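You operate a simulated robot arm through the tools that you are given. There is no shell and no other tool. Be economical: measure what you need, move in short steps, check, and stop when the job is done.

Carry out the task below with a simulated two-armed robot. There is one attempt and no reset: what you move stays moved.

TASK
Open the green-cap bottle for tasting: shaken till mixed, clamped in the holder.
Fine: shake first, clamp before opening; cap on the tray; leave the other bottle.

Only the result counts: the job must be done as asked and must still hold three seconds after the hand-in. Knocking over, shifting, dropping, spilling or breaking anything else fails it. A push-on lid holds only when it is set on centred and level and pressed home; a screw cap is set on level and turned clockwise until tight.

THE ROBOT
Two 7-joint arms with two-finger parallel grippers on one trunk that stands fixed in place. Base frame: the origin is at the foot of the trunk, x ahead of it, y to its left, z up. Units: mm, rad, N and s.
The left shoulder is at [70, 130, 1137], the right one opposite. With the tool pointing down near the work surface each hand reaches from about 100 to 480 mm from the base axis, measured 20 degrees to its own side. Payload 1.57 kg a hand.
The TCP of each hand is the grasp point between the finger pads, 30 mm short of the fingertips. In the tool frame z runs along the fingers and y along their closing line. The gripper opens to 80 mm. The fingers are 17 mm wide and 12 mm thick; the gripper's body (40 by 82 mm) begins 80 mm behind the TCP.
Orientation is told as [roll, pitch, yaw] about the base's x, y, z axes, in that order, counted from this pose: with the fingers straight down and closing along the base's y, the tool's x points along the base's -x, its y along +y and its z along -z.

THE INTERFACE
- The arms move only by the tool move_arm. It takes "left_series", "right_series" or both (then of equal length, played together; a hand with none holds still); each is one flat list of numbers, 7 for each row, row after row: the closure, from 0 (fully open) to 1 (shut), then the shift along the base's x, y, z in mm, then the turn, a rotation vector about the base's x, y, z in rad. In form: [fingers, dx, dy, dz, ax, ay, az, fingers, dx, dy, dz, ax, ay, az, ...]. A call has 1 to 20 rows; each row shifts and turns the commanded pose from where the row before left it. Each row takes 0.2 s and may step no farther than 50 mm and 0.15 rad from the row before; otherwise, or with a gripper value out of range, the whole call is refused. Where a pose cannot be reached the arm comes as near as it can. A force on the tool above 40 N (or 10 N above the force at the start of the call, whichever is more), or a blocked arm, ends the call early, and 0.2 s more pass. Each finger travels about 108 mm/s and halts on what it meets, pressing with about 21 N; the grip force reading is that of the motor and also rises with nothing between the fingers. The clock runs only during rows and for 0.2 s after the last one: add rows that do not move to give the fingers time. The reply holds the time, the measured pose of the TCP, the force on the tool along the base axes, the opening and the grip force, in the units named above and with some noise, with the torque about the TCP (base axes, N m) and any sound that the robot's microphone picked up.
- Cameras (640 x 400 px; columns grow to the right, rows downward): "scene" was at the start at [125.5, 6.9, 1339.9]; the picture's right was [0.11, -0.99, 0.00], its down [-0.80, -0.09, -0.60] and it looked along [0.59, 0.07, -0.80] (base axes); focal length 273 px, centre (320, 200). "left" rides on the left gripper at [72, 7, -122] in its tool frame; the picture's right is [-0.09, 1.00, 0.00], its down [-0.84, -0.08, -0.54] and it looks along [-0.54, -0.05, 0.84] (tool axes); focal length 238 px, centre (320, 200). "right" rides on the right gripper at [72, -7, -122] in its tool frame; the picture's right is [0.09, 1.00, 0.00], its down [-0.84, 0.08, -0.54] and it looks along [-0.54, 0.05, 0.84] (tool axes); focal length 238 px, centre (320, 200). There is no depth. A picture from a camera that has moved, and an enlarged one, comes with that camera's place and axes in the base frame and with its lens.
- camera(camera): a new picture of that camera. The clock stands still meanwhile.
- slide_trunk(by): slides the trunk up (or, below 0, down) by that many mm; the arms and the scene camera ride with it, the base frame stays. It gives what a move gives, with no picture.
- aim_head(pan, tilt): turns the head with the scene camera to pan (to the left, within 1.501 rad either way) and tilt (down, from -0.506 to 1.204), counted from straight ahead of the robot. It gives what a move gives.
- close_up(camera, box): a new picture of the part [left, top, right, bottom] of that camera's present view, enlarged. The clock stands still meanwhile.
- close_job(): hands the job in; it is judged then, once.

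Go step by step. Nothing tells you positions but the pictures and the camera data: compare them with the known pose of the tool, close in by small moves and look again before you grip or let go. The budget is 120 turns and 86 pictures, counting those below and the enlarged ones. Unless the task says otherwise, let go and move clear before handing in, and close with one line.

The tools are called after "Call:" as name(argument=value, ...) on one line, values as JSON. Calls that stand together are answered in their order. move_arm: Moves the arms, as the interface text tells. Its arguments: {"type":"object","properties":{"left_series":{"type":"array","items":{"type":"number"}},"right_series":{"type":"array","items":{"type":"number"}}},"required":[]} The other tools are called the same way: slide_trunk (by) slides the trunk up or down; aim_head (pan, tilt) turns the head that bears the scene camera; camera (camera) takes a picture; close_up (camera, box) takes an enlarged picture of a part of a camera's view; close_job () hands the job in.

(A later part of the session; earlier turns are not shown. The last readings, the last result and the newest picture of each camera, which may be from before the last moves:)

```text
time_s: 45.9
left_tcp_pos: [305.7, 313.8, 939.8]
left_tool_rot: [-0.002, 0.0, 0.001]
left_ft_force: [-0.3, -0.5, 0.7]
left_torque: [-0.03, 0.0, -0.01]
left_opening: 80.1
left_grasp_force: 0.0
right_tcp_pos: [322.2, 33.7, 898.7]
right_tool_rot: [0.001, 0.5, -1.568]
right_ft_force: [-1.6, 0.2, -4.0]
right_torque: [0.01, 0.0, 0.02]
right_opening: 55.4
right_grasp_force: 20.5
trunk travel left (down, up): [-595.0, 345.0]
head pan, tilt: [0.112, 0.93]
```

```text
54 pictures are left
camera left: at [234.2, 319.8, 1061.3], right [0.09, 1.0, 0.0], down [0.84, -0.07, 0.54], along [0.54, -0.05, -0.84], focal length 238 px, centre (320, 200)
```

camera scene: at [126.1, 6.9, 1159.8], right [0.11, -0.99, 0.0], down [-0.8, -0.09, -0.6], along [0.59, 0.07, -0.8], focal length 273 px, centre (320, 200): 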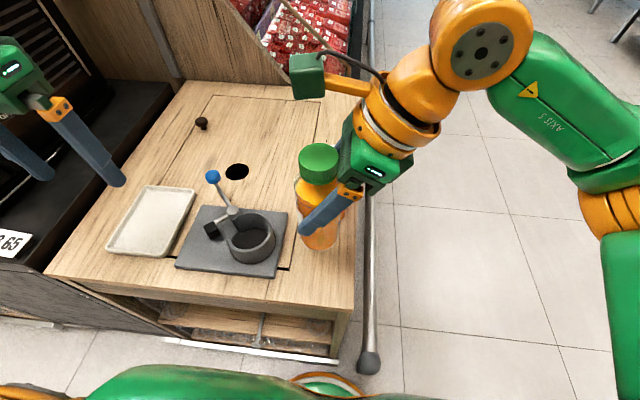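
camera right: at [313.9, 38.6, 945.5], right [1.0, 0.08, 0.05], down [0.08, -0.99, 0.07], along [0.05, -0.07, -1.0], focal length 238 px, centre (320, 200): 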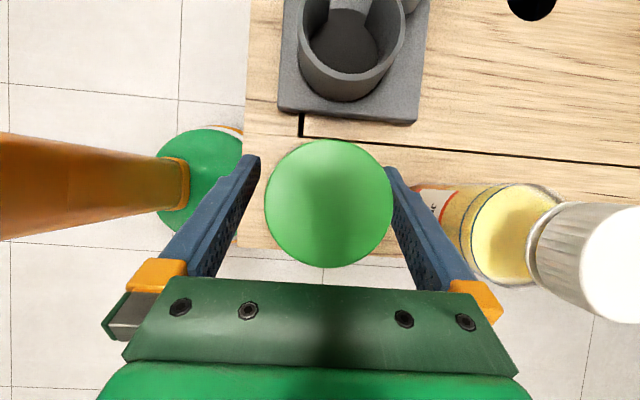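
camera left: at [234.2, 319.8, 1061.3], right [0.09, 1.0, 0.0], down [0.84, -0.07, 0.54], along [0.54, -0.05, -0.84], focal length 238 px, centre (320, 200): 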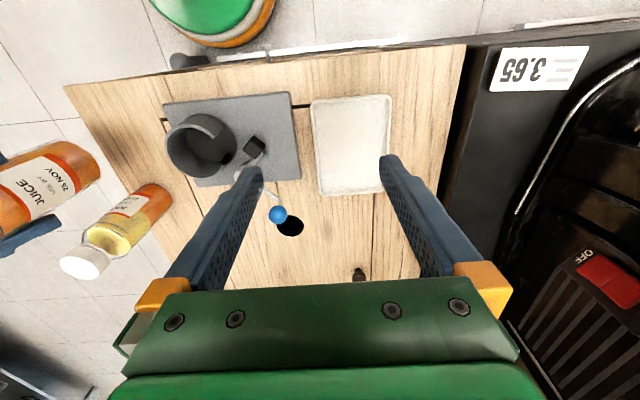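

The bottle hangs upright, with its bottom about 98 mm below the TCP. I carry it over the cup centre near (336, 148).

Call:
move_arm(right_series=[1, 4, 30, 0, 0, 0, 0, 1, 4, 30, 0, 0, 0, 0, 1, 3, 30, 0, 0, 0, 0, 1, 3, 24, 0, 0, 0, 0, 1, 0, 0, 0, 0, 0, 0, 1, 0, 0, 0, 0, 0, 0])

Call:
camera(camera="right")

Call:
close_up(camera="scene", box=[160, 130, 360, 280])

Call:
close_up(camera="left", box=[100, 60, 340, 210])

```text
time_s: 47.3
left_tcp_pos: [306.6, 314.9, 939.1]
left_tool_rot: [-0.001, -0.002, 0.002]
left_ft_force: [0.3, -0.7, -0.2]
left_torque: [0.03, -0.01, 0.01]
left_opening: 79.9
left_grasp_force: 0.0
right_tcp_pos: [334.2, 146.0, 898.1]
right_tool_rot: [0.0, 0.499, -1.57]
right_ft_force: [0.8, 0.4, -3.0]
right_torque: [0.04, -0.02, 0.0]
right_opening: 55.5
right_grasp_force: 21.2
trunk travel left (down, up): [-595.0, 345.0]
head pan, tilt: [0.112, 0.93]
```

```text
53 pictures are left
camera right: at [326.8, 151.3, 1041.4], right [1.0, 0.08, 0.04], down [0.08, -0.99, 0.07], along [0.05, -0.07, -1.0], focal length 238 px, centre (320, 200)
```

right: 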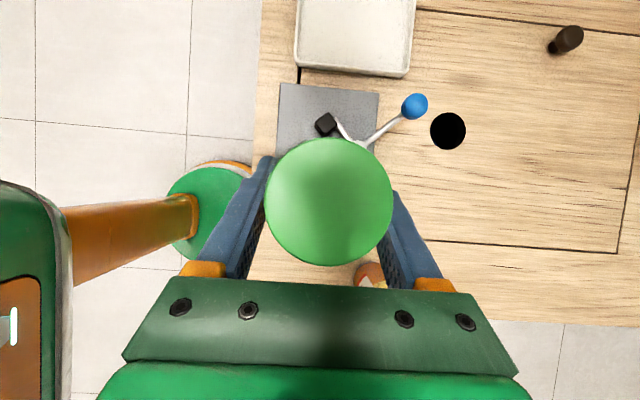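

```text
2.67 times, centred on (260, 205) of scene
camera zoom: at [125.9, 7.4, 1159.9], right [0.11, -0.99, 0.0], down [-0.8, -0.09, -0.6], along [0.59, 0.07, -0.8], focal length 729 px, centre (480, 187)
```

zoom: 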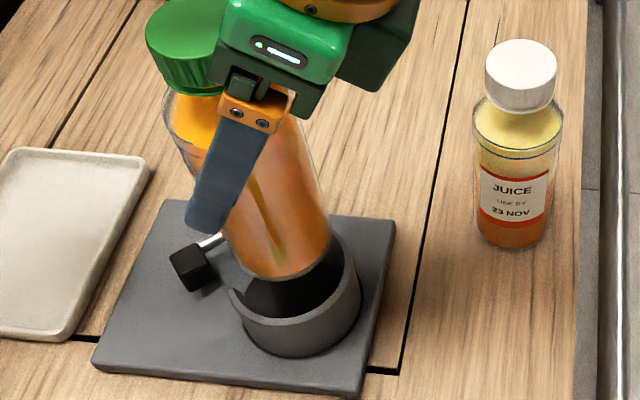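

```text
2.67 times, centred on (220, 135) of left
camera zoom: at [234.0, 320.3, 1061.2], right [0.09, 1.0, 0.0], down [0.84, -0.07, 0.54], along [0.54, -0.05, -0.84], focal length 636 px, centre (587, 373)
```

zoom: 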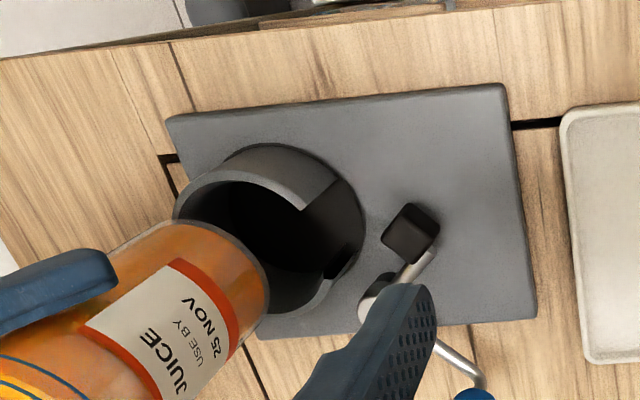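

The bottle axis is about (333, 145.5) and the cup centre about (336, 149). I correct by +3/+3 and lower to just above the rim, then look.

Call:
move_arm(right_series=[1, 3, 3, -15, 0, 0, 0, 1, 0, 0, -15, 0, 0, 0, 1, 0, 0, 0, 0, 0, 0])

Call:
close_up(camera="scene", box=[180, 150, 340, 270])

Call:
close_up(camera="left", box=[120, 80, 280, 180])

```text
time_s: 48.1
left_tcp_pos: [305.7, 314.6, 939.2]
left_tool_rot: [-0.002, -0.003, 0.003]
left_ft_force: [0.3, 0.6, -0.3]
left_torque: [0.03, 0.01, -0.02]
left_opening: 80.1
left_grasp_force: 0.0
right_tcp_pos: [338.3, 149.7, 869.2]
right_tool_rot: [-0.001, 0.498, -1.568]
right_ft_force: [0.5, -0.7, -3.2]
right_torque: [0.03, -0.02, 0.0]
right_opening: 55.6
right_grasp_force: 21.0
trunk travel left (down, up): [-595.0, 345.0]
head pan, tilt: [0.112, 0.93]
```

```text
3.33 times, centred on (260, 210) of scene
camera zoom: at [125.8, 7.2, 1159.9], right [0.11, -0.99, 0.0], down [-0.8, -0.09, -0.6], along [0.59, 0.07, -0.8], focal length 911 px, centre (520, 167)
```

zoom: 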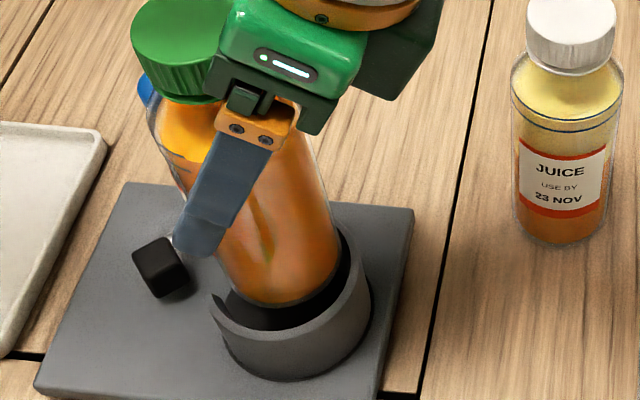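

```text
4.00 times, centred on (200, 130) of left
camera zoom: at [233.9, 320.2, 1061.3], right [0.09, 1.0, 0.0], down [0.84, -0.07, 0.54], along [0.54, -0.05, -0.84], focal length 953 px, centre (800, 480)
```

zoom: 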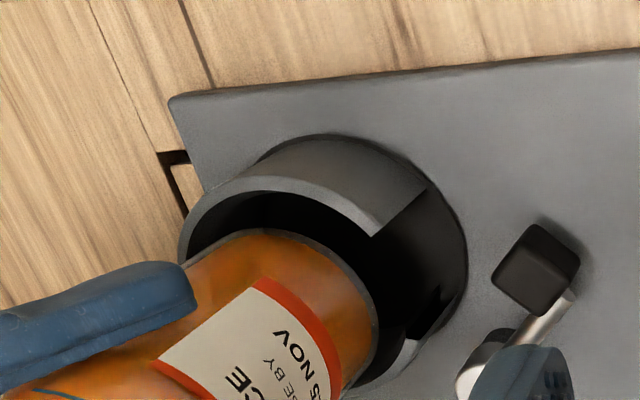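

The bottle bottom sits inside the rim outline with about 9 mm of margin all round. I lower it into the cup.

Call:
move_arm(right_series=[1, -1, -0.5, -12, 0, 0, 0, 1, 0, 0, -12, 0, 0, 0, 1, 0, 0, -12, 0, 0, 0, 1, 0, 0, -6, 0, 0, 0, 1, 0, 0, 0, 0, 0, 0])

Call:
close_up(camera="left", box=[120, 80, 280, 180])

```text
time_s: 49.3
left_tcp_pos: [305.9, 314.5, 939.4]
left_tool_rot: [-0.001, -0.003, 0.002]
left_ft_force: [-0.3, -1.0, 0.2]
left_torque: [-0.01, 0.01, -0.04]
left_opening: 80.3
left_grasp_force: 0.1
right_tcp_pos: [336.2, 150.6, 827.0]
right_tool_rot: [0.0, 0.5, -1.569]
right_ft_force: [-0.1, 0.5, -1.9]
right_torque: [0.01, 0.0, 0.0]
right_opening: 55.4
right_grasp_force: 21.2
trunk travel left (down, up): [-595.0, 345.0]
head pan, tilt: [0.112, 0.93]
```

```text
4.00 times, centred on (200, 130) of left
camera zoom: at [234.0, 320.2, 1061.2], right [0.09, 1.0, 0.0], down [0.84, -0.07, 0.54], along [0.54, -0.05, -0.84], focal length 953 px, centre (800, 480)
```

zoom: 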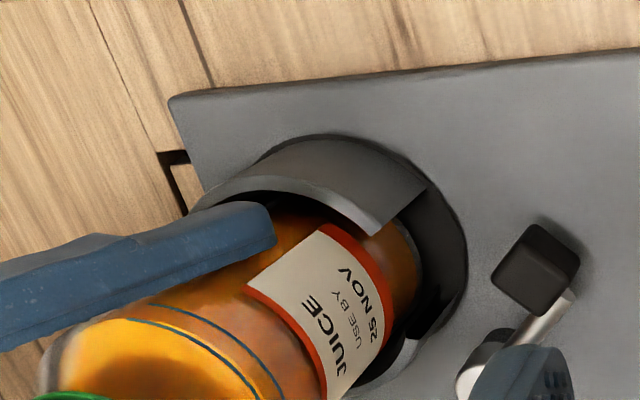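

It goes in freely. I lower in small steps to feel the cup floor.

Call:
move_arm(right_series=[1, 0, 0, -4, 0, 0, 0, 1, 0, 0, -4, 0, 0, 0, 1, 0, 0, -2, 0, 0, 0, 1, 0, 0, -2, 0, 0, 0, 1, 0, 0, 0, 0, 0, 0])

```text
time_s: 50.5
left_tcp_pos: [304.1, 314.2, 941.1]
left_tool_rot: [-0.001, -0.004, 0.001]
left_ft_force: [0.4, 0.4, 0.2]
left_torque: [0.02, 0.0, -0.01]
left_opening: 80.2
left_grasp_force: 0.0
right_tcp_pos: [336.5, 151.0, 815.2]
right_tool_rot: [0.003, 0.501, -1.568]
right_ft_force: [2.4, 1.9, 14.7]
right_torque: [0.1, 0.2, -0.08]
right_opening: 55.4
right_grasp_force: 20.7
trunk travel left (down, up): [-595.0, 345.0]
head pan, tilt: [0.112, 0.93]
```

The bottle stands on the cup floor. I relax, open the right hand, and withdraw along the tool axis and off to the right.

Call:
move_arm(right_series=[1, 0, 0, 1, 0, 0, 0, 0.2, 0, 0, 0, 0, 0, 0, 0, 0, 0, 0, 0, 0, 0, 0, 0, 0, 0, 0, 0, 0, 0, 0, -12, 22, 0, 0, 0, 0, 0, -19, 35, 0, 0, 0, 0, 0, -19, 35, 0, 0, 0, 0, 0, -25, 20, 0, 0, 0, 0, 0, -40, 0, 0, 0, 0, 0, 0, -45, 0, 0, 0, 0, 0, 0, -45, 0, 0, 0, 0, 0, 0, -40, 0, 0, 0, 0, 0, 0, 0, 0, 0, 0, 0])

Call:
camera(camera="scene")

Call:
camera(camera="left")

```text
time_s: 53.3
left_tcp_pos: [306.5, 314.6, 940.0]
left_tool_rot: [-0.003, -0.002, 0.002]
left_ft_force: [0.9, 0.0, -0.2]
left_torque: [0.01, 0.0, 0.03]
left_opening: 80.2
left_grasp_force: 0.0
right_tcp_pos: [337.0, -95.7, 925.4]
right_tool_rot: [0.001, 0.499, -1.567]
right_ft_force: [-0.3, 0.0, -0.4]
right_torque: [-0.01, -0.03, -0.01]
right_opening: 80.0
right_grasp_force: 0.1
trunk travel left (down, up): [-595.0, 345.0]
head pan, tilt: [0.112, 0.93]
```

```text
47 pictures are left
camera scene: at [125.5, 7.6, 1159.9], right [0.11, -0.99, 0.0], down [-0.8, -0.09, -0.6], along [0.59, 0.07, -0.8], focal length 273 px, centre (320, 200)
```

scene: 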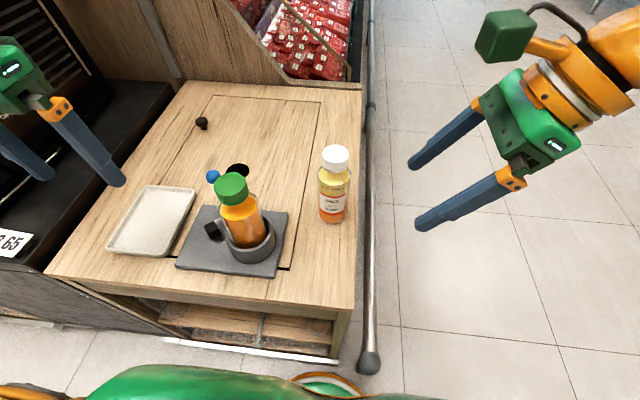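

```text
46 pictures are left
camera left: at [233.6, 320.5, 1061.2], right [0.09, 1.0, 0.0], down [0.84, -0.07, 0.54], along [0.54, -0.05, -0.84], focal length 238 px, centre (320, 200)
```

left: 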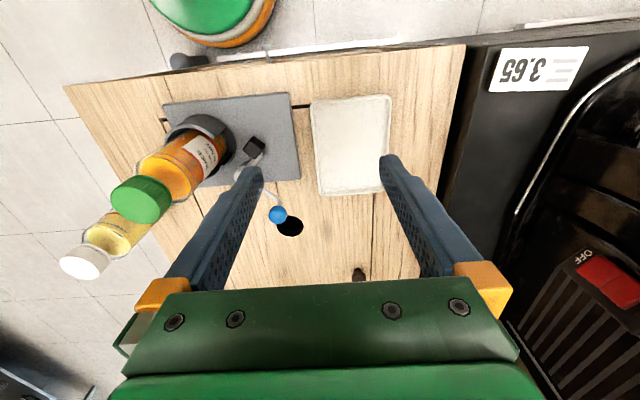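

The bottle stands in the cup and the lever is free. The knob centre triangulates to (434, 241, 780) and the pivot to about (375, 195). I bring the left hand above the knob, half closed and yawed so that the fingers straddle it along its swing.

Call:
move_arm(left_series=[0.3, 18, -10, -5, 0, 0, 0.14, 0.4, 18, -10, -10, 0, 0, 0.14, 0.4, 18, -10, -10, 0, 0, 0.14, 0.4, 18, -10, -10, 0, 0, 0.14, 0.4, 18, -10, -10, 0, 0, 0.14, 0.4, 19, -12, -10, 0, 0, 0.15, 0.4, 19, -12, -10, 0, 0, 0.15, 0.4, 0, 0, 0, 0, 0, 0, 0.4, 0, 0, 0, 0, 0, 0])

Call:
camera(camera="left")

Call:
camera(camera="scene")

```text
time_s: 55.3
left_tcp_pos: [434.4, 240.2, 873.8]
left_tool_rot: [-0.002, -0.002, 1.003]
left_ft_force: [-0.1, -0.4, -1.1]
left_torque: [-0.01, 0.02, 0.0]
left_opening: 47.9
left_grasp_force: 0.0
right_tcp_pos: [338.3, -96.4, 926.5]
right_tool_rot: [0.0, 0.501, -1.57]
right_ft_force: [-0.2, 0.3, 0.2]
right_torque: [0.01, 0.01, 0.01]
right_opening: 80.0
right_grasp_force: 0.1
trunk travel left (down, up): [-595.0, 345.0]
head pan, tilt: [0.112, 0.93]
```

```text
45 pictures are left
camera left: at [390.3, 182.3, 995.6], right [-0.79, 0.61, 0.0], down [0.51, 0.66, 0.54], along [0.33, 0.43, -0.84], focal length 238 px, centre (320, 200)
```

left: 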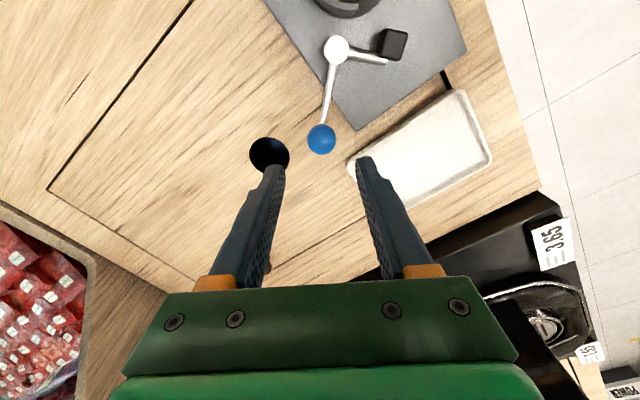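

```text
44 pictures are left
camera scene: at [125.6, 6.9, 1159.9], right [0.11, -0.99, 0.0], down [-0.8, -0.09, -0.6], along [0.59, 0.07, -0.8], focal length 273 px, centre (320, 200)
```

scene: 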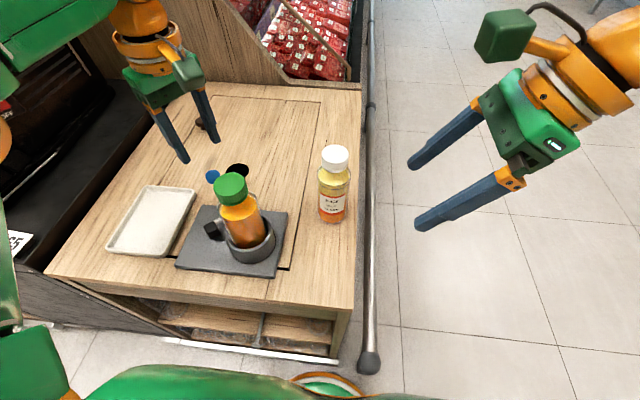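

The knob measures (433, 239.5), centred between the fingers. I descend to straddle it.

Call:
move_arm(left_series=[0.4, -1, 0, -25, 0, 0, 0, 0.4, 0, 0, -25, 0, 0, 0, 0.4, 0, 0, -22, 0, 0, 0, 0.4, 0, 0, 0, 0, 0, 0])

Call:
camera(camera="left")

Call:
close_up(camera="scene", box=[140, 110, 300, 230])

```text
time_s: 56.3
left_tcp_pos: [432.8, 239.2, 804.9]
left_tool_rot: [-0.001, -0.001, 1.001]
left_ft_force: [-0.4, 0.4, 0.6]
left_torque: [0.04, -0.01, -0.04]
left_opening: 48.0
left_grasp_force: 0.0
right_tcp_pos: [337.6, -94.9, 925.1]
right_tool_rot: [0.003, 0.5, -1.57]
right_ft_force: [-0.1, 0.1, -0.7]
right_torque: [-0.02, -0.02, 0.01]
right_opening: 79.8
right_grasp_force: 0.1
trunk travel left (down, up): [-595.0, 345.0]
head pan, tilt: [0.112, 0.93]
```

```text
43 pictures are left
camera left: at [387.7, 181.0, 924.9], right [-0.79, 0.61, 0.0], down [0.51, 0.66, 0.54], along [0.34, 0.43, -0.84], focal length 238 px, centre (320, 200)
```

left: 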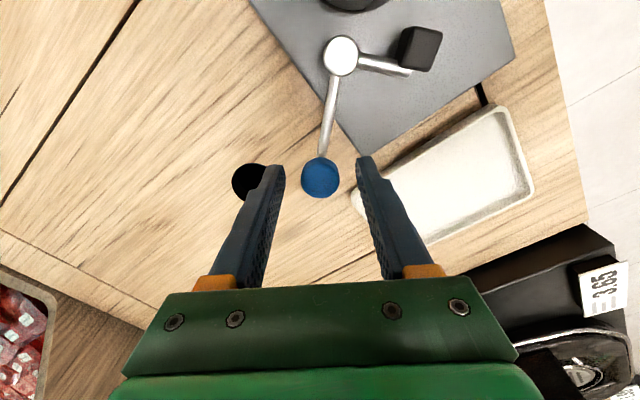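

```text
3.33 times, centred on (220, 170) of scene
camera zoom: at [125.4, 6.8, 1159.9], right [0.11, -0.99, 0.0], down [-0.8, -0.09, -0.6], along [0.59, 0.07, -0.8], focal length 911 px, centre (653, 300)
```

zoom: 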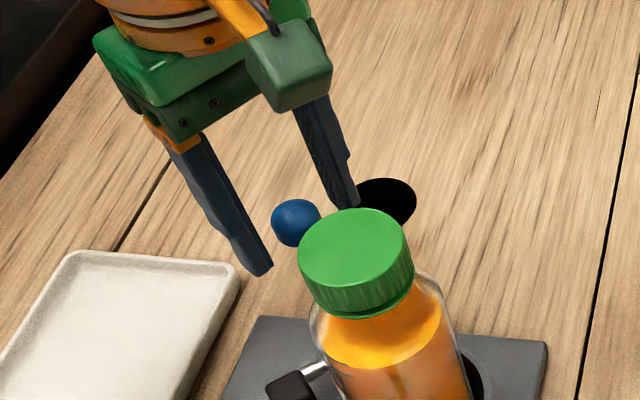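

The knob is caged. I lower 5 mm more and start the swing, following an arc about the pivot counter-clockwise as seen from above.

Call:
move_arm(left_series=[0.4, 0, 0, -5, 0, 0, 0, 0.4, -7.3, 6.6, 0, 0, 0, 0, 0.4, -8.1, 5.4, 0, 0, 0, 0, 0.4, -8.8, 4.3, 0, 0, 0, 0, 0.4, -9.3, 3.0, 0, 0, 0, 0])

Call:
camera(camera="left")

```text
time_s: 57.5
left_tcp_pos: [398.8, 259.4, 795.7]
left_tool_rot: [-0.002, -0.002, 1.0]
left_ft_force: [0.3, 0.1, 0.5]
left_torque: [0.0, 0.02, 0.0]
left_opening: 48.1
left_grasp_force: 0.0
right_tcp_pos: [337.5, -93.8, 925.3]
right_tool_rot: [0.001, 0.499, -1.568]
right_ft_force: [-1.3, 0.5, 1.4]
right_torque: [0.01, -0.02, 0.0]
right_opening: 79.9
right_grasp_force: 0.1
trunk travel left (down, up): [-595.0, 345.0]
head pan, tilt: [0.112, 0.93]
```

```text
41 pictures are left
camera left: at [353.7, 201.8, 918.1], right [-0.79, 0.61, 0.0], down [0.52, 0.66, 0.54], along [0.33, 0.43, -0.84], focal length 238 px, centre (320, 200)
```

left: 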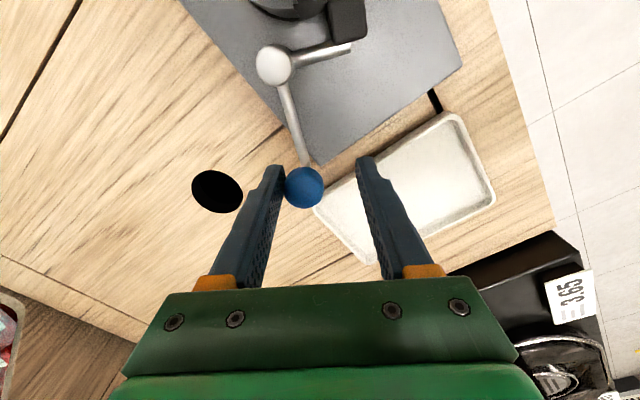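

The lever follows with almost no force and the pad is approaching the bottle. I keep swinging in smaller steps and watch for resistance.

Call:
move_arm(left_series=[0.4, -5, 1, 0, 0, 0, 0, 0.4, -5, 0.7, 0, 0, 0, 0, 0.4, -5, 0.4, 0, 0, 0, 0, 0.4, 0, 0, 0, 0, 0, 0])

Call:
camera(camera="left")

```text
time_s: 58.5
left_tcp_pos: [384.7, 261.4, 797.2]
left_tool_rot: [-0.003, -0.002, 1.002]
left_ft_force: [0.4, -0.4, 1.0]
left_torque: [-0.01, -0.04, 0.02]
left_opening: 48.0
left_grasp_force: 0.1
right_tcp_pos: [338.1, -94.9, 924.8]
right_tool_rot: [0.0, 0.501, -1.569]
right_ft_force: [0.1, 0.1, -0.3]
right_torque: [-0.01, 0.01, -0.01]
right_opening: 80.0
right_grasp_force: 0.1
trunk travel left (down, up): [-595.0, 345.0]
head pan, tilt: [0.112, 0.93]
```

```text
40 pictures are left
camera left: at [339.9, 203.3, 918.8], right [-0.79, 0.61, 0.0], down [0.51, 0.66, 0.54], along [0.34, 0.43, -0.84], focal length 238 px, centre (320, 200)
```

left: 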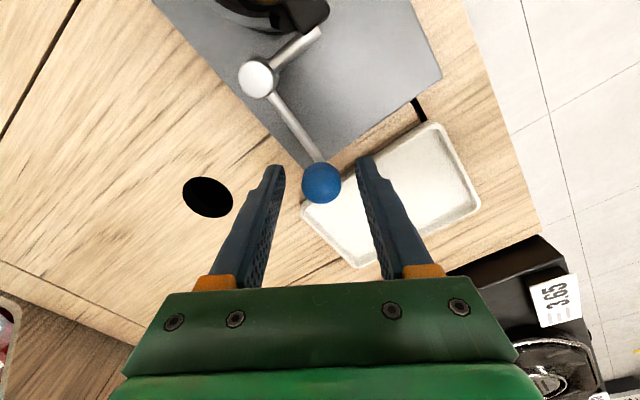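

The knob swung on ahead of the finger. I look at the pad and the bottle from the scene camera, and continue a little to feel for the clamping stop.

Call:
move_arm(left_series=[0.4, -5, 0, 0, 0, 0, 0, 0.4, -5, -0.3, 0, 0, 0, 0, 0.4, -4, -0.5, 0, 0, 0, 0, 0.4, 0, 0, 0, 0, 0, 0])

Call:
close_up(camera="scene", box=[140, 140, 300, 280])

Call:
close_up(camera="left", box=[160, 0, 440, 220])

```text
time_s: 59.5
left_tcp_pos: [371.0, 261.4, 796.7]
left_tool_rot: [-0.002, -0.002, 1.003]
left_ft_force: [0.6, 0.2, 0.9]
left_torque: [0.03, -0.03, -0.03]
left_opening: 47.9
left_grasp_force: 0.1
right_tcp_pos: [338.9, -95.5, 926.0]
right_tool_rot: [0.0, 0.502, -1.568]
right_ft_force: [-0.3, 0.5, -0.5]
right_torque: [0.04, 0.01, -0.02]
right_opening: 80.0
right_grasp_force: 0.0
trunk travel left (down, up): [-595.0, 345.0]
head pan, tilt: [0.112, 0.93]
```

```text
2.86 times, centred on (220, 210) of scene
camera zoom: at [125.5, 6.9, 1159.9], right [0.11, -0.99, 0.0], down [-0.8, -0.09, -0.6], along [0.59, 0.07, -0.8], focal length 781 px, centre (606, 171)
```

zoom: 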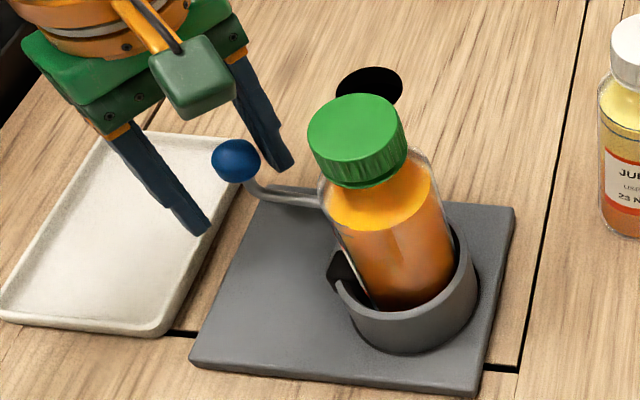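

```text
1.82 times, centred on (300, 110) of left
camera zoom: at [327.0, 203.1, 917.8], right [-0.79, 0.61, 0.0], down [0.52, 0.66, 0.54], along [0.34, 0.43, -0.84], focal length 433 px, centre (356, 364)
```

zoom: 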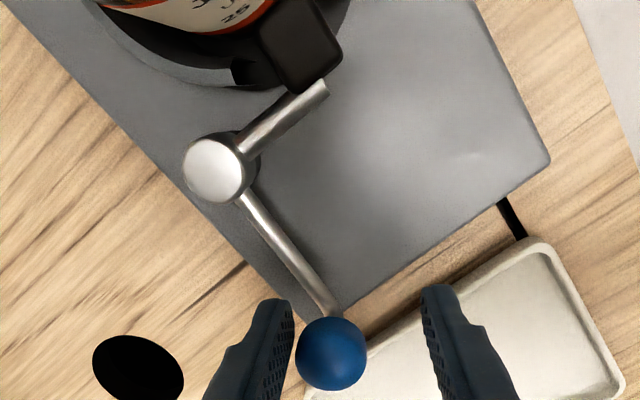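

The pad now touches the bottle and the finger is back at the knob. I press on gently to clamp.

Call:
move_arm(left_series=[0.4, -4, -0.3, 0, 0, 0, 0, 0.4, -4, -0.5, 0, 0, 0, 0, 0.4, -4, -0.5, 0, 0, 0, 0, 0.4, 0, 0, 0, 0, 0, 0])

Call:
close_up(camera="left", box=[160, 0, 440, 220])

```text
time_s: 60.5
left_tcp_pos: [359.6, 258.4, 795.8]
left_tool_rot: [0.0, -0.003, 1.0]
left_ft_force: [2.6, -5.1, -1.0]
left_torque: [-0.08, -0.04, -0.11]
left_opening: 51.9
left_grasp_force: 1.9
right_tcp_pos: [338.3, -95.7, 924.0]
right_tool_rot: [0.0, 0.502, -1.568]
right_ft_force: [0.5, 0.7, 0.8]
right_torque: [-0.05, -0.02, 0.0]
right_opening: 79.9
right_grasp_force: 0.1
trunk travel left (down, up): [-595.0, 345.0]
head pan, tilt: [0.112, 0.93]
```

```text
1.82 times, centred on (300, 110) of left
camera zoom: at [315.4, 200.0, 918.4], right [-0.79, 0.62, 0.0], down [0.52, 0.66, 0.54], along [0.33, 0.43, -0.84], focal length 433 px, centre (356, 364)
```

zoom: 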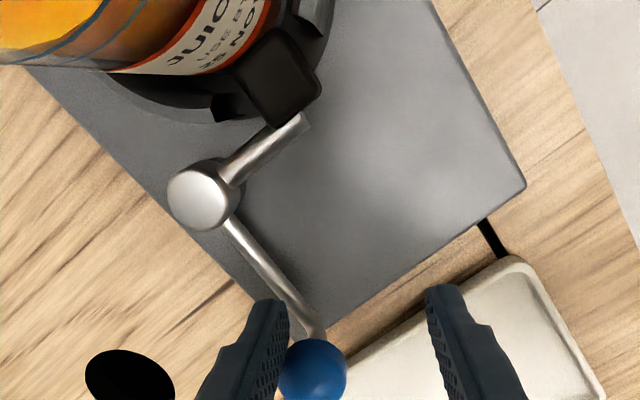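

Resistance has begun, as the pad presses the bottle. I close on the knob for a firm hold and swing it onward in small steps.

Call:
move_arm(left_series=[0.7, 0, 0, 0, 0, 0, 0, 1, 0, 0, 0, 0, 0, 0, 1, 0, 0, 0, 0, 0, 0, 1, -3, -0.5, 0, 0, 0, 0, 1, -3, -0.5, 0, 0, 0, 0, 1, 0, 0, 0, 0, 0, 0])

Call:
close_up(camera="left", box=[160, 0, 440, 220])

```text
time_s: 61.9
left_tcp_pos: [353.5, 258.4, 796.8]
left_tool_rot: [-0.001, -0.002, 1.003]
left_ft_force: [-1.0, -0.3, -0.4]
left_torque: [0.01, -0.01, -0.01]
left_opening: 0.0
left_grasp_force: 21.1
right_tcp_pos: [338.6, -96.1, 924.8]
right_tool_rot: [-0.002, 0.502, -1.57]
right_ft_force: [0.1, 0.3, -0.6]
right_torque: [-0.01, -0.01, -0.01]
right_opening: 79.9
right_grasp_force: 0.1
trunk travel left (down, up): [-595.0, 345.0]
head pan, tilt: [0.112, 0.93]
```

```text
1.82 times, centred on (300, 110) of left
camera zoom: at [308.4, 200.6, 918.2], right [-0.79, 0.61, 0.0], down [0.51, 0.66, 0.54], along [0.34, 0.43, -0.84], focal length 433 px, centre (356, 364)
```

zoom: 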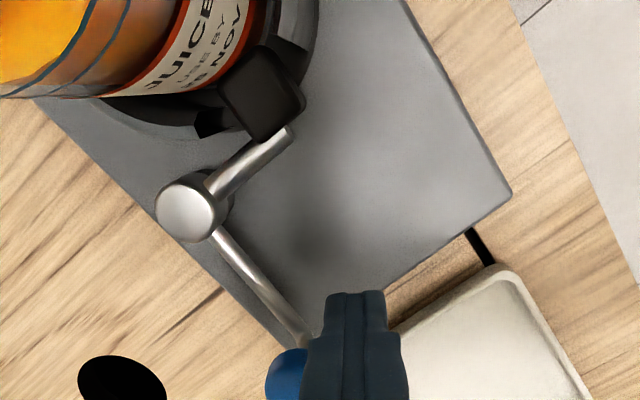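

The knob slipped out behind the fingers; it sits at (387, 260). I use the shut fingers as a pusher: raise, go round to its +x side, square up, come down and press toward −x.

Call:
move_arm(left_series=[1, 0, 0, 45, 0, 0, 0, 1, 35, 1, 0, 0, 0, 0.14, 1, 35, 1, 0, 0, 0, 0.14, 1, 0, 0, 0, 0, 0, 0.14, 1, 0, 0, -25, 0, 0, 0.14, 1, 0, 0, -28, 0, 0, 0, 1, 0, 0, 0, 0, 0, 0])

Call:
camera(camera="left")

Call:
close_up(camera="scene", box=[140, 140, 300, 280])

```text
time_s: 63.5
left_tcp_pos: [422.2, 258.6, 789.4]
left_tool_rot: [-0.003, -0.003, 1.563]
left_ft_force: [0.6, -0.8, 0.2]
left_torque: [-0.01, 0.02, -0.01]
left_opening: 0.0
left_grasp_force: 20.9
right_tcp_pos: [337.3, -94.9, 925.6]
right_tool_rot: [0.002, 0.501, -1.57]
right_ft_force: [-0.3, 0.0, -0.1]
right_torque: [0.04, -0.02, 0.0]
right_opening: 80.2
right_grasp_force: 0.1
trunk travel left (down, up): [-595.0, 345.0]
head pan, tilt: [0.112, 0.93]
```

```text
35 pictures are left
camera left: at [414.3, 186.4, 910.2], right [-0.99, 0.1, 0.0], down [0.08, 0.84, 0.54], along [0.06, 0.54, -0.84], focal length 238 px, centre (320, 200)
```

left: 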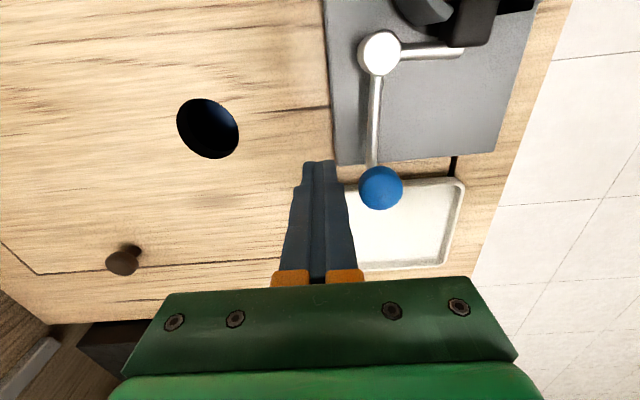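

```text
2.86 times, centred on (220, 210) of scene
camera zoom: at [125.2, 6.7, 1160.0], right [0.11, -0.99, 0.0], down [-0.8, -0.09, -0.6], along [0.59, 0.07, -0.8], focal length 781 px, centre (606, 171)
```

zoom: 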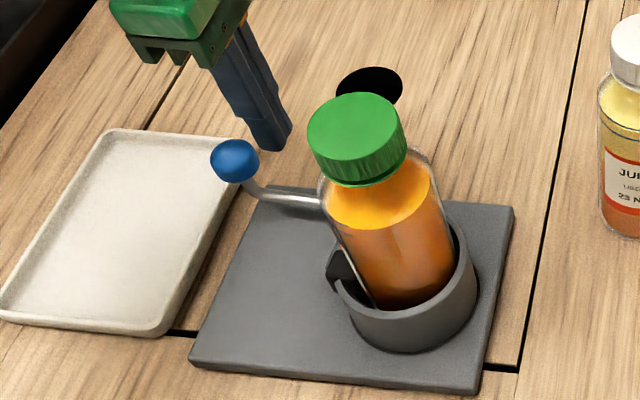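

The pusher is beside the knob at (385, 265). I align in y and press toward −x.

Call:
move_arm(left_series=[1, -5, 5, 0, 0, 0, 0, 1, -5, 0, 0, 0, 0, 0, 1, -3, 0, 0, 0, 0, 0, 1, -2, 0, 0, 0, 0, 0, 1, -2, 0, 0, 0, 0, 0, 1, 0, 0, 0, 0, 0, 0])

```text
time_s: 64.9
left_tcp_pos: [407.5, 264.6, 787.2]
left_tool_rot: [-0.002, -0.001, 1.558]
left_ft_force: [12.2, 2.6, 8.4]
left_torque: [0.04, -0.03, -0.03]
left_opening: 0.1
left_grasp_force: 20.6
right_tcp_pos: [339.9, -95.8, 924.5]
right_tool_rot: [-0.001, 0.499, -1.571]
right_ft_force: [-0.5, 0.2, -0.1]
right_torque: [0.02, -0.03, -0.02]
right_opening: 79.8
right_grasp_force: 0.0
trunk travel left (down, up): [-595.0, 345.0]
head pan, tilt: [0.112, 0.93]
```

The push reads 12 N, so the lever is loaded. I press on in 2 mm steps to see whether it still moves.

Call:
move_arm(left_series=[1, -2, 0, 0, 0, 0, 0, 1, -2, 0, 0, 0, 0, 0, 1, -2, 0, 0, 0, 0, 0, 1, 0, 0, 0, 0, 0, 0])

Call:
camera(camera="left")

Call:
close_up(camera="scene", box=[140, 140, 300, 280])

```text
time_s: 65.7
left_tcp_pos: [403.8, 265.6, 789.0]
left_tool_rot: [-0.01, -0.003, 1.564]
left_ft_force: [10.5, -0.2, 0.3]
left_torque: [-0.15, -0.23, -0.01]
left_opening: 0.0
left_grasp_force: 20.7
right_tcp_pos: [339.7, -94.4, 924.4]
right_tool_rot: [-0.004, 0.499, -1.569]
right_ft_force: [-0.1, 0.5, -0.3]
right_torque: [-0.04, -0.04, 0.0]
right_opening: 80.1
right_grasp_force: 0.0
trunk travel left (down, up): [-595.0, 345.0]
head pan, tilt: [0.112, 0.93]
stopped in row 4 (left hand): the force on the tool passed its limit at 43 N (the readings are from after the stop); the commanded pose is now the measured one
```

```text
33 pictures are left
camera left: at [396.0, 192.8, 910.0], right [-0.99, 0.1, -0.01], down [0.08, 0.84, 0.54], along [0.06, 0.54, -0.84], focal length 238 px, centre (320, 200)
```

left: 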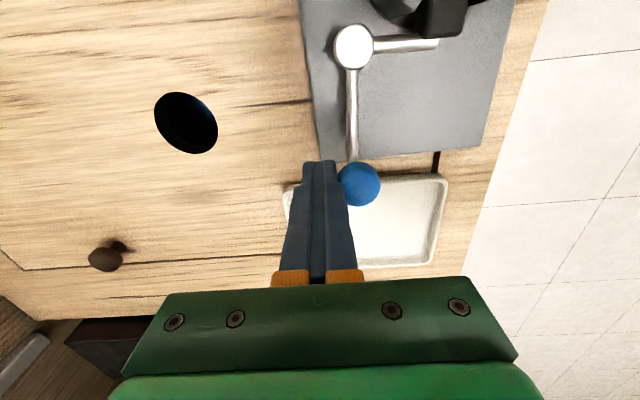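

```text
2.86 times, centred on (220, 210) of scene
camera zoom: at [128.5, 8.0, 1159.1], right [0.11, -0.99, 0.0], down [-0.8, -0.09, -0.59], along [0.59, 0.07, -0.8], focal length 781 px, centre (606, 171)
```

zoom: 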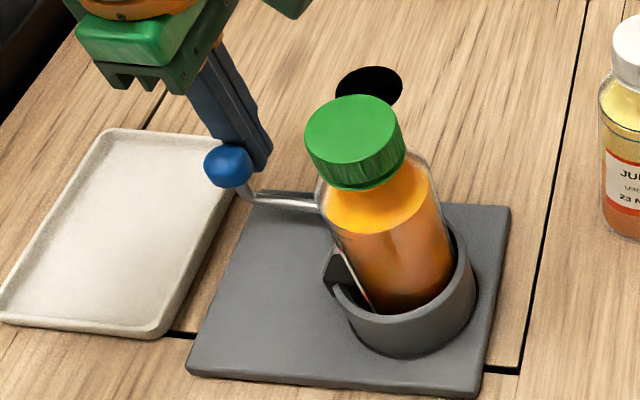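

The push hit a firm stop at 43 N with the pad hard against the bottle and the bottle unmoved, so the clamp is home. I back off, raise the hand, and check that the lever stays.

Call:
move_arm(left_series=[1, 10, 0, 0, 0, 0, 0, 1, 15, 0, 0, 0, 0, 0, 1, 0, 0, 40, 0, 0, 0, 0.5, 0, 0, 45, 0, 0, 0, 0, 0, 0, 40, 0, 0, 0, 0, 0, 0, 30, 0, 0, 0, 0, -10, 0, 0, 0, 0, -0.14, 0, -10, 0, 0, 0, 0, -0.14, 0, -10, 0, 0, 0, 0, -0.14, 0, -10, 0, 0, 0, 0, -0.14, 0, 0, 0, 0, 0, 0, 0])

Call:
camera(camera="left")

Call:
close_up(camera="scene", box=[140, 140, 300, 280])

```text
time_s: 68.1
left_tcp_pos: [380.5, 265.4, 940.6]
left_tool_rot: [-0.01, -0.001, 1.001]
left_ft_force: [-0.5, 0.5, 0.3]
left_torque: [0.02, -0.01, -0.01]
left_opening: 80.1
left_grasp_force: 0.0
left hand out of reach, approached as far as the arm can: row 6
right_tcp_pos: [338.1, -94.9, 924.2]
right_tool_rot: [0.001, 0.501, -1.568]
right_ft_force: [-0.2, 0.4, 0.2]
right_torque: [0.0, 0.02, 0.0]
right_opening: 80.0
right_grasp_force: 0.1
trunk travel left (down, up): [-595.0, 345.0]
head pan, tilt: [0.112, 0.93]
```

```text
31 pictures are left
camera left: at [334.6, 207.9, 1062.9], right [-0.79, 0.62, -0.01], down [0.51, 0.66, 0.54], along [0.34, 0.42, -0.84], focal length 238 px, centre (320, 200)
```

left: 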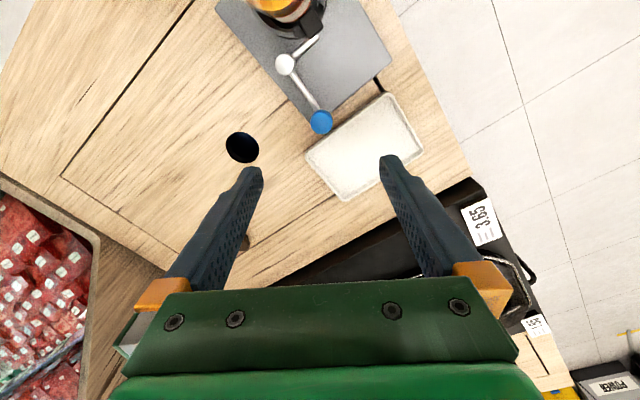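

```text
2.86 times, centred on (220, 210) of scene
camera zoom: at [125.7, 6.8, 1159.9], right [0.11, -0.99, 0.0], down [-0.8, -0.09, -0.6], along [0.59, 0.07, -0.8], focal length 781 px, centre (606, 171)
```

zoom: 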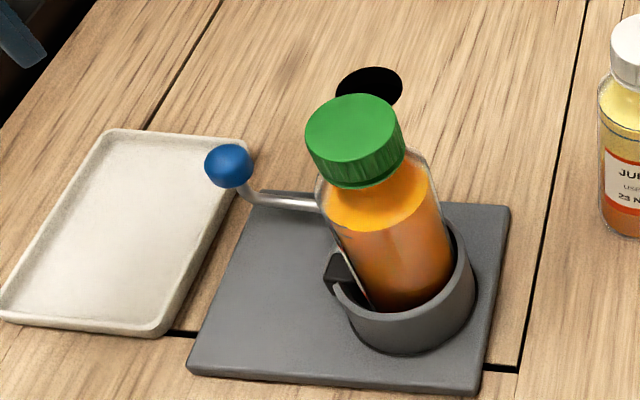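

The lever stays in place and the bottle is held. Next comes the cap: I bring the left hand over the bottle, open, at z ≈ 945, and locate the cap in its camera.

Call:
move_arm(left_series=[0, -8, -16, 0, 0, 0, -0.14, 0, -8, -16, 0, 0, 0, -0.14, 0, -8, -16, 0, 0, 0, -0.14, 0, -8, -16, 0, 0, 0, -0.14, 0, -6, -16, 0, 0, 0, -0.14, 0, -6, -18, 0, 0, 0, -0.15, 0, 0, -18, 0, 0, 0, -0.15, 0, 0, 0, 0, 0, 0, 0])

Call:
camera(camera="left")

```text
time_s: 69.9
left_tcp_pos: [335.7, 148.9, 940.6]
left_tool_rot: [-0.012, -0.001, 0.0]
left_ft_force: [-0.1, -0.2, 0.7]
left_torque: [0.0, -0.03, 0.02]
left_opening: 79.9
left_grasp_force: 0.0
right_tcp_pos: [338.5, -95.2, 924.9]
right_tool_rot: [0.003, 0.498, -1.569]
right_ft_force: [0.0, 0.1, -1.1]
right_torque: [0.02, 0.03, -0.01]
right_opening: 80.1
right_grasp_force: 0.1
trunk travel left (down, up): [-595.0, 345.0]
head pan, tilt: [0.112, 0.93]
```

```text
29 pictures are left
camera left: at [264.5, 156.5, 1061.8], right [0.09, 1.0, -0.01], down [0.84, -0.07, 0.54], along [0.54, -0.06, -0.84], focal length 238 px, centre (320, 200)
```

left: 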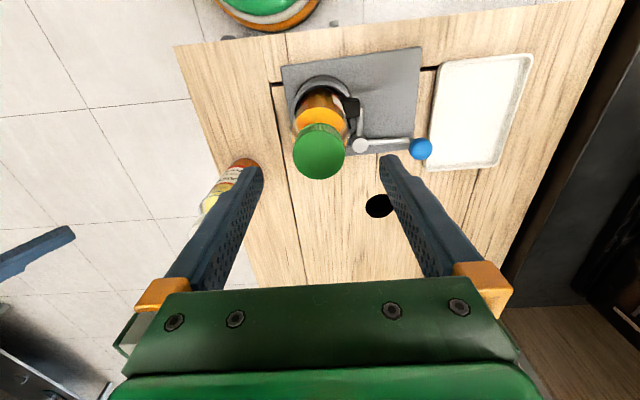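

The cap centre measures about (338, 147) with its top near z 874. I pre-wind the wrist to −0.9 rad, level the small roll error, and lower until the tips straddle the cap top.

Call:
move_arm(left_series=[0, 2, -2, 0, 0.012, 0, 0, 0, 0, 0, 0, 0, 0, -0.15, 0, 0, 0, 0, 0, 0, -0.15, 0, 0, 0, 0, 0, 0, -0.15, 0, 0, 0, -5, 0, 0, -0.15, 0, 0, 0, -10, 0, 0, -0.15, 0, 0, 0, -17, 0, 0, -0.15, 0, 0, 0, 0, 0, 0, 0])

Call:
camera(camera="left")

```text
time_s: 71.7
left_tcp_pos: [338.7, 146.2, 909.3]
left_tool_rot: [0.001, -0.001, -0.899]
left_ft_force: [0.5, 0.0, -0.5]
left_torque: [0.02, 0.04, -0.02]
left_opening: 80.1
left_grasp_force: 0.0
right_tcp_pos: [337.5, -95.9, 924.6]
right_tool_rot: [0.001, 0.5, -1.568]
right_ft_force: [-1.0, 0.8, 0.0]
right_torque: [0.02, 0.01, 0.0]
right_opening: 80.0
right_grasp_force: 0.0
trunk travel left (down, up): [-595.0, 345.0]
head pan, tilt: [0.112, 0.93]
```

```text
28 pictures are left
camera left: at [298.7, 206.3, 1030.9], right [0.84, 0.55, 0.0], down [0.46, -0.7, 0.54], along [0.3, -0.45, -0.84], focal length 238 px, centre (320, 200)
```

left: 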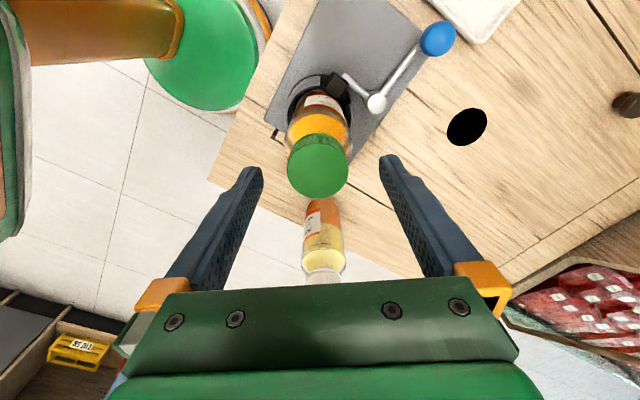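

The cap sits between the fingers to within a millimetre or two. I lower to z 875 so the pads cover the cap only, and close.

Call:
move_arm(left_series=[0, 0, -0.5, -17, 0, 0, 0, 0, 0, 0, -17, 0, 0, 0, 0, 0, 0, 0, 0, 0, 0, 0.3, 0, 0, 0, 0, 0, 0, 0.4, 0, 0, 0, 0, 0, 0, 1, 0, 0, 0, 0, 0, 0, 1, 0, 0, 0, 0, 0, 0])

Call:
close_up(camera="scene", box=[140, 120, 320, 270])

```text
time_s: 73.3
left_tcp_pos: [338.6, 145.2, 876.3]
left_tool_rot: [-0.002, 0.0, -0.9]
left_ft_force: [-2.7, -2.4, -0.9]
left_torque: [-0.22, 0.35, -0.05]
left_opening: 54.9
left_grasp_force: 21.1
right_tcp_pos: [337.0, -96.0, 926.3]
right_tool_rot: [0.002, 0.502, -1.57]
right_ft_force: [0.1, 0.3, 0.3]
right_torque: [0.04, 0.0, 0.01]
right_opening: 80.0
right_grasp_force: 0.1
trunk travel left (down, up): [-595.0, 345.0]
head pan, tilt: [0.112, 0.93]
```

```text
2.67 times, centred on (230, 195) of scene
camera zoom: at [125.0, 6.1, 1159.9], right [0.11, -0.99, 0.0], down [-0.8, -0.09, -0.6], along [0.59, 0.07, -0.8], focal length 729 px, centre (560, 213)
```

zoom: 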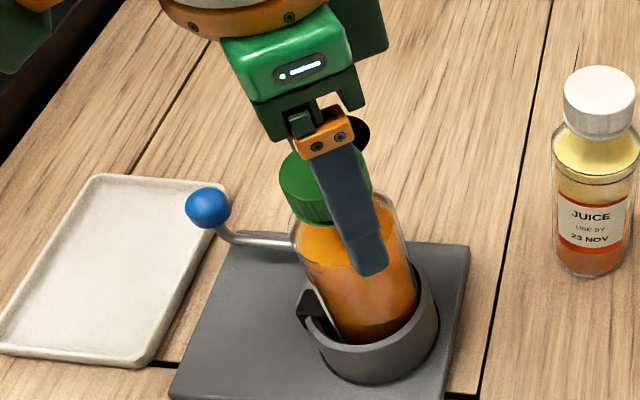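

The opening reads 55 mm, so the pads are on the bottle's shoulder and the cap sits higher than I judged. I open, raise 22 mm, and close again.

Call:
move_arm(left_series=[0.1, 0, 0, 0, 0, 0, 0, 0, 0, 0, 0, 0, 0, 0, 0, 0, 0, 11, 0, 0, 0, 0, -1, 1, 11, 0, 0, 0, 0.3, 0, 0, 0, 0, 0, 0, 0.4, 0, 0, 0, 0, 0, 0, 1, 0, 0, 0, 0, 0, 0, 1, 0, 0, 0, 0, 0, 0])

Call:
close_up(camera="scene", box=[140, 120, 320, 270])

```text
time_s: 75.1
left_tcp_pos: [336.8, 146.5, 898.3]
left_tool_rot: [-0.001, -0.002, -0.898]
left_ft_force: [-0.4, -0.3, -0.1]
left_torque: [0.0, 0.01, 0.02]
left_opening: 38.8
left_grasp_force: 20.7
right_tcp_pos: [337.9, -95.6, 924.9]
right_tool_rot: [0.001, 0.5, -1.57]
right_ft_force: [-0.7, 0.2, -0.5]
right_torque: [0.0, -0.01, -0.01]
right_opening: 79.8
right_grasp_force: 0.0
trunk travel left (down, up): [-595.0, 345.0]
head pan, tilt: [0.112, 0.93]
```

```text
2.67 times, centred on (230, 195) of scene
camera zoom: at [125.4, 6.8, 1159.9], right [0.11, -0.99, 0.0], down [-0.8, -0.09, -0.6], along [0.59, 0.07, -0.8], focal length 729 px, centre (560, 213)
```

zoom: 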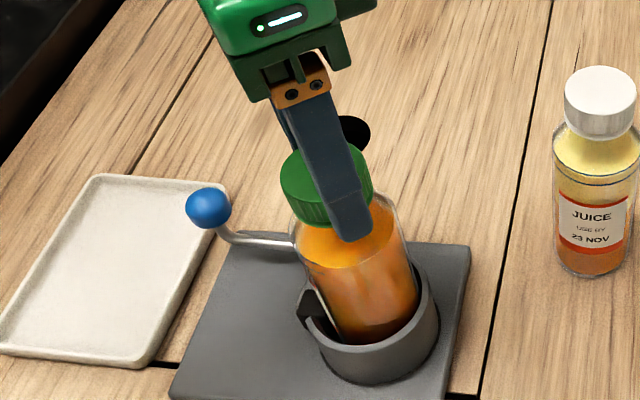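

The pads are on the cap at 38.8 mm with no side force. I turn counter-clockwise a little and watch the torque.

Call:
move_arm(left_series=[1, 0, 0, 0, 0, 0, 0.1, 1, 0, 0, 0, 0, 0, 0.1, 1, 0, 0, 0, 0, 0, 0.1, 1, 0, 0, 0, 0, 0, 0.1])

Call:
close_up(camera="scene", box=[140, 120, 320, 270])

```text
time_s: 76.1
left_tcp_pos: [337.6, 148.0, 897.4]
left_tool_rot: [0.002, -0.002, -0.497]
left_ft_force: [0.5, -0.6, 1.4]
left_torque: [0.04, 0.0, 0.0]
left_opening: 38.7
left_grasp_force: 21.2
right_tcp_pos: [337.2, -96.4, 924.9]
right_tool_rot: [0.002, 0.501, -1.569]
right_ft_force: [-0.1, -0.1, 0.5]
right_torque: [0.02, -0.02, 0.01]
right_opening: 80.3
right_grasp_force: 0.1
trunk travel left (down, up): [-595.0, 345.0]
head pan, tilt: [0.112, 0.93]
```

```text
2.67 times, centred on (230, 195) of scene
camera zoom: at [125.4, 6.4, 1159.9], right [0.11, -0.99, 0.0], down [-0.8, -0.09, -0.6], along [0.59, 0.07, -0.8], focal length 729 px, centre (560, 213)
```

zoom: 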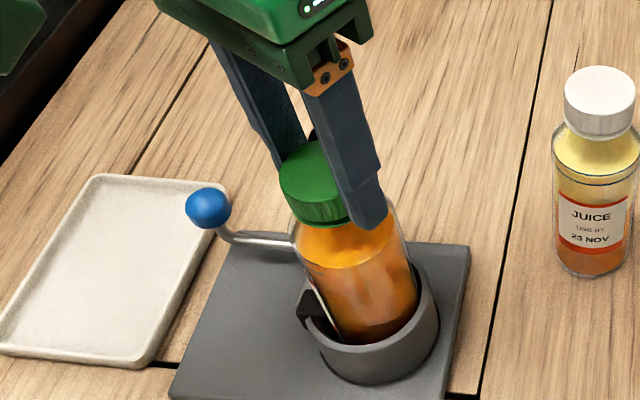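

It turned with little torque and the bottle and lever stayed still. I continue the stroke to about +1.5 rad.

Call:
move_arm(left_series=[1, 0, 0, 0, 0, 0, 0.14, 1, 0, 0, 0, 0, 0, 0.14, 1, 0, 0, 0, 0, 0, 0.14, 1, 0, 0, 0, 0, 0, 0.14, 1, 0, 0, 0, 0, 0, 0.14, 1, 0, 0, 0, 0, 0, 0.14, 1, 0, 0, 0, 0, 0, 0.14, 1, 0, 0, 0, 0, 0, 0.14, 1, 0, 0, 0, 0, 0, 0.14, 1, 0, 0, 0, 0, 0, 0.14, 1, 0, 0, 0, 0, 0, 0.14, 1, 0, 0, 0, 0, 0, 0.14, 1, 0, 0, 0, 0, 0, 0.14, 1, 0, 0, 0, 0, 0, 0.14, 1, 0, 0, 0, 0, 0, 0])

Call:
close_up(camera="scene", box=[140, 120, 320, 270])

```text
time_s: 79.3
left_tcp_pos: [336.4, 149.0, 898.0]
left_tool_rot: [0.0, -0.001, 1.464]
left_ft_force: [0.1, 4.8, 8.1]
left_torque: [0.15, 0.01, 0.06]
left_opening: 38.6
left_grasp_force: 20.6
right_tcp_pos: [336.8, -94.7, 925.7]
right_tool_rot: [0.001, 0.499, -1.57]
right_ft_force: [-1.0, 0.1, -0.7]
right_torque: [-0.05, 0.01, 0.0]
right_opening: 80.0
right_grasp_force: 0.0
trunk travel left (down, up): [-595.0, 345.0]
head pan, tilt: [0.112, 0.93]
```

```text
2.67 times, centred on (230, 195) of scene
camera zoom: at [124.1, 7.9, 1160.1], right [0.11, -0.99, 0.0], down [-0.8, -0.09, -0.6], along [0.59, 0.07, -0.8], focal length 729 px, centre (560, 213)
```

zoom: 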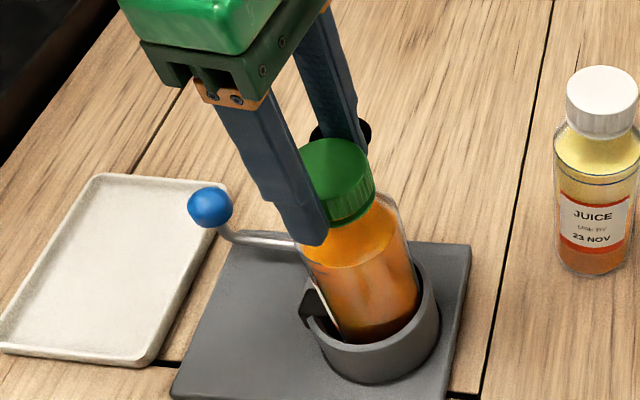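

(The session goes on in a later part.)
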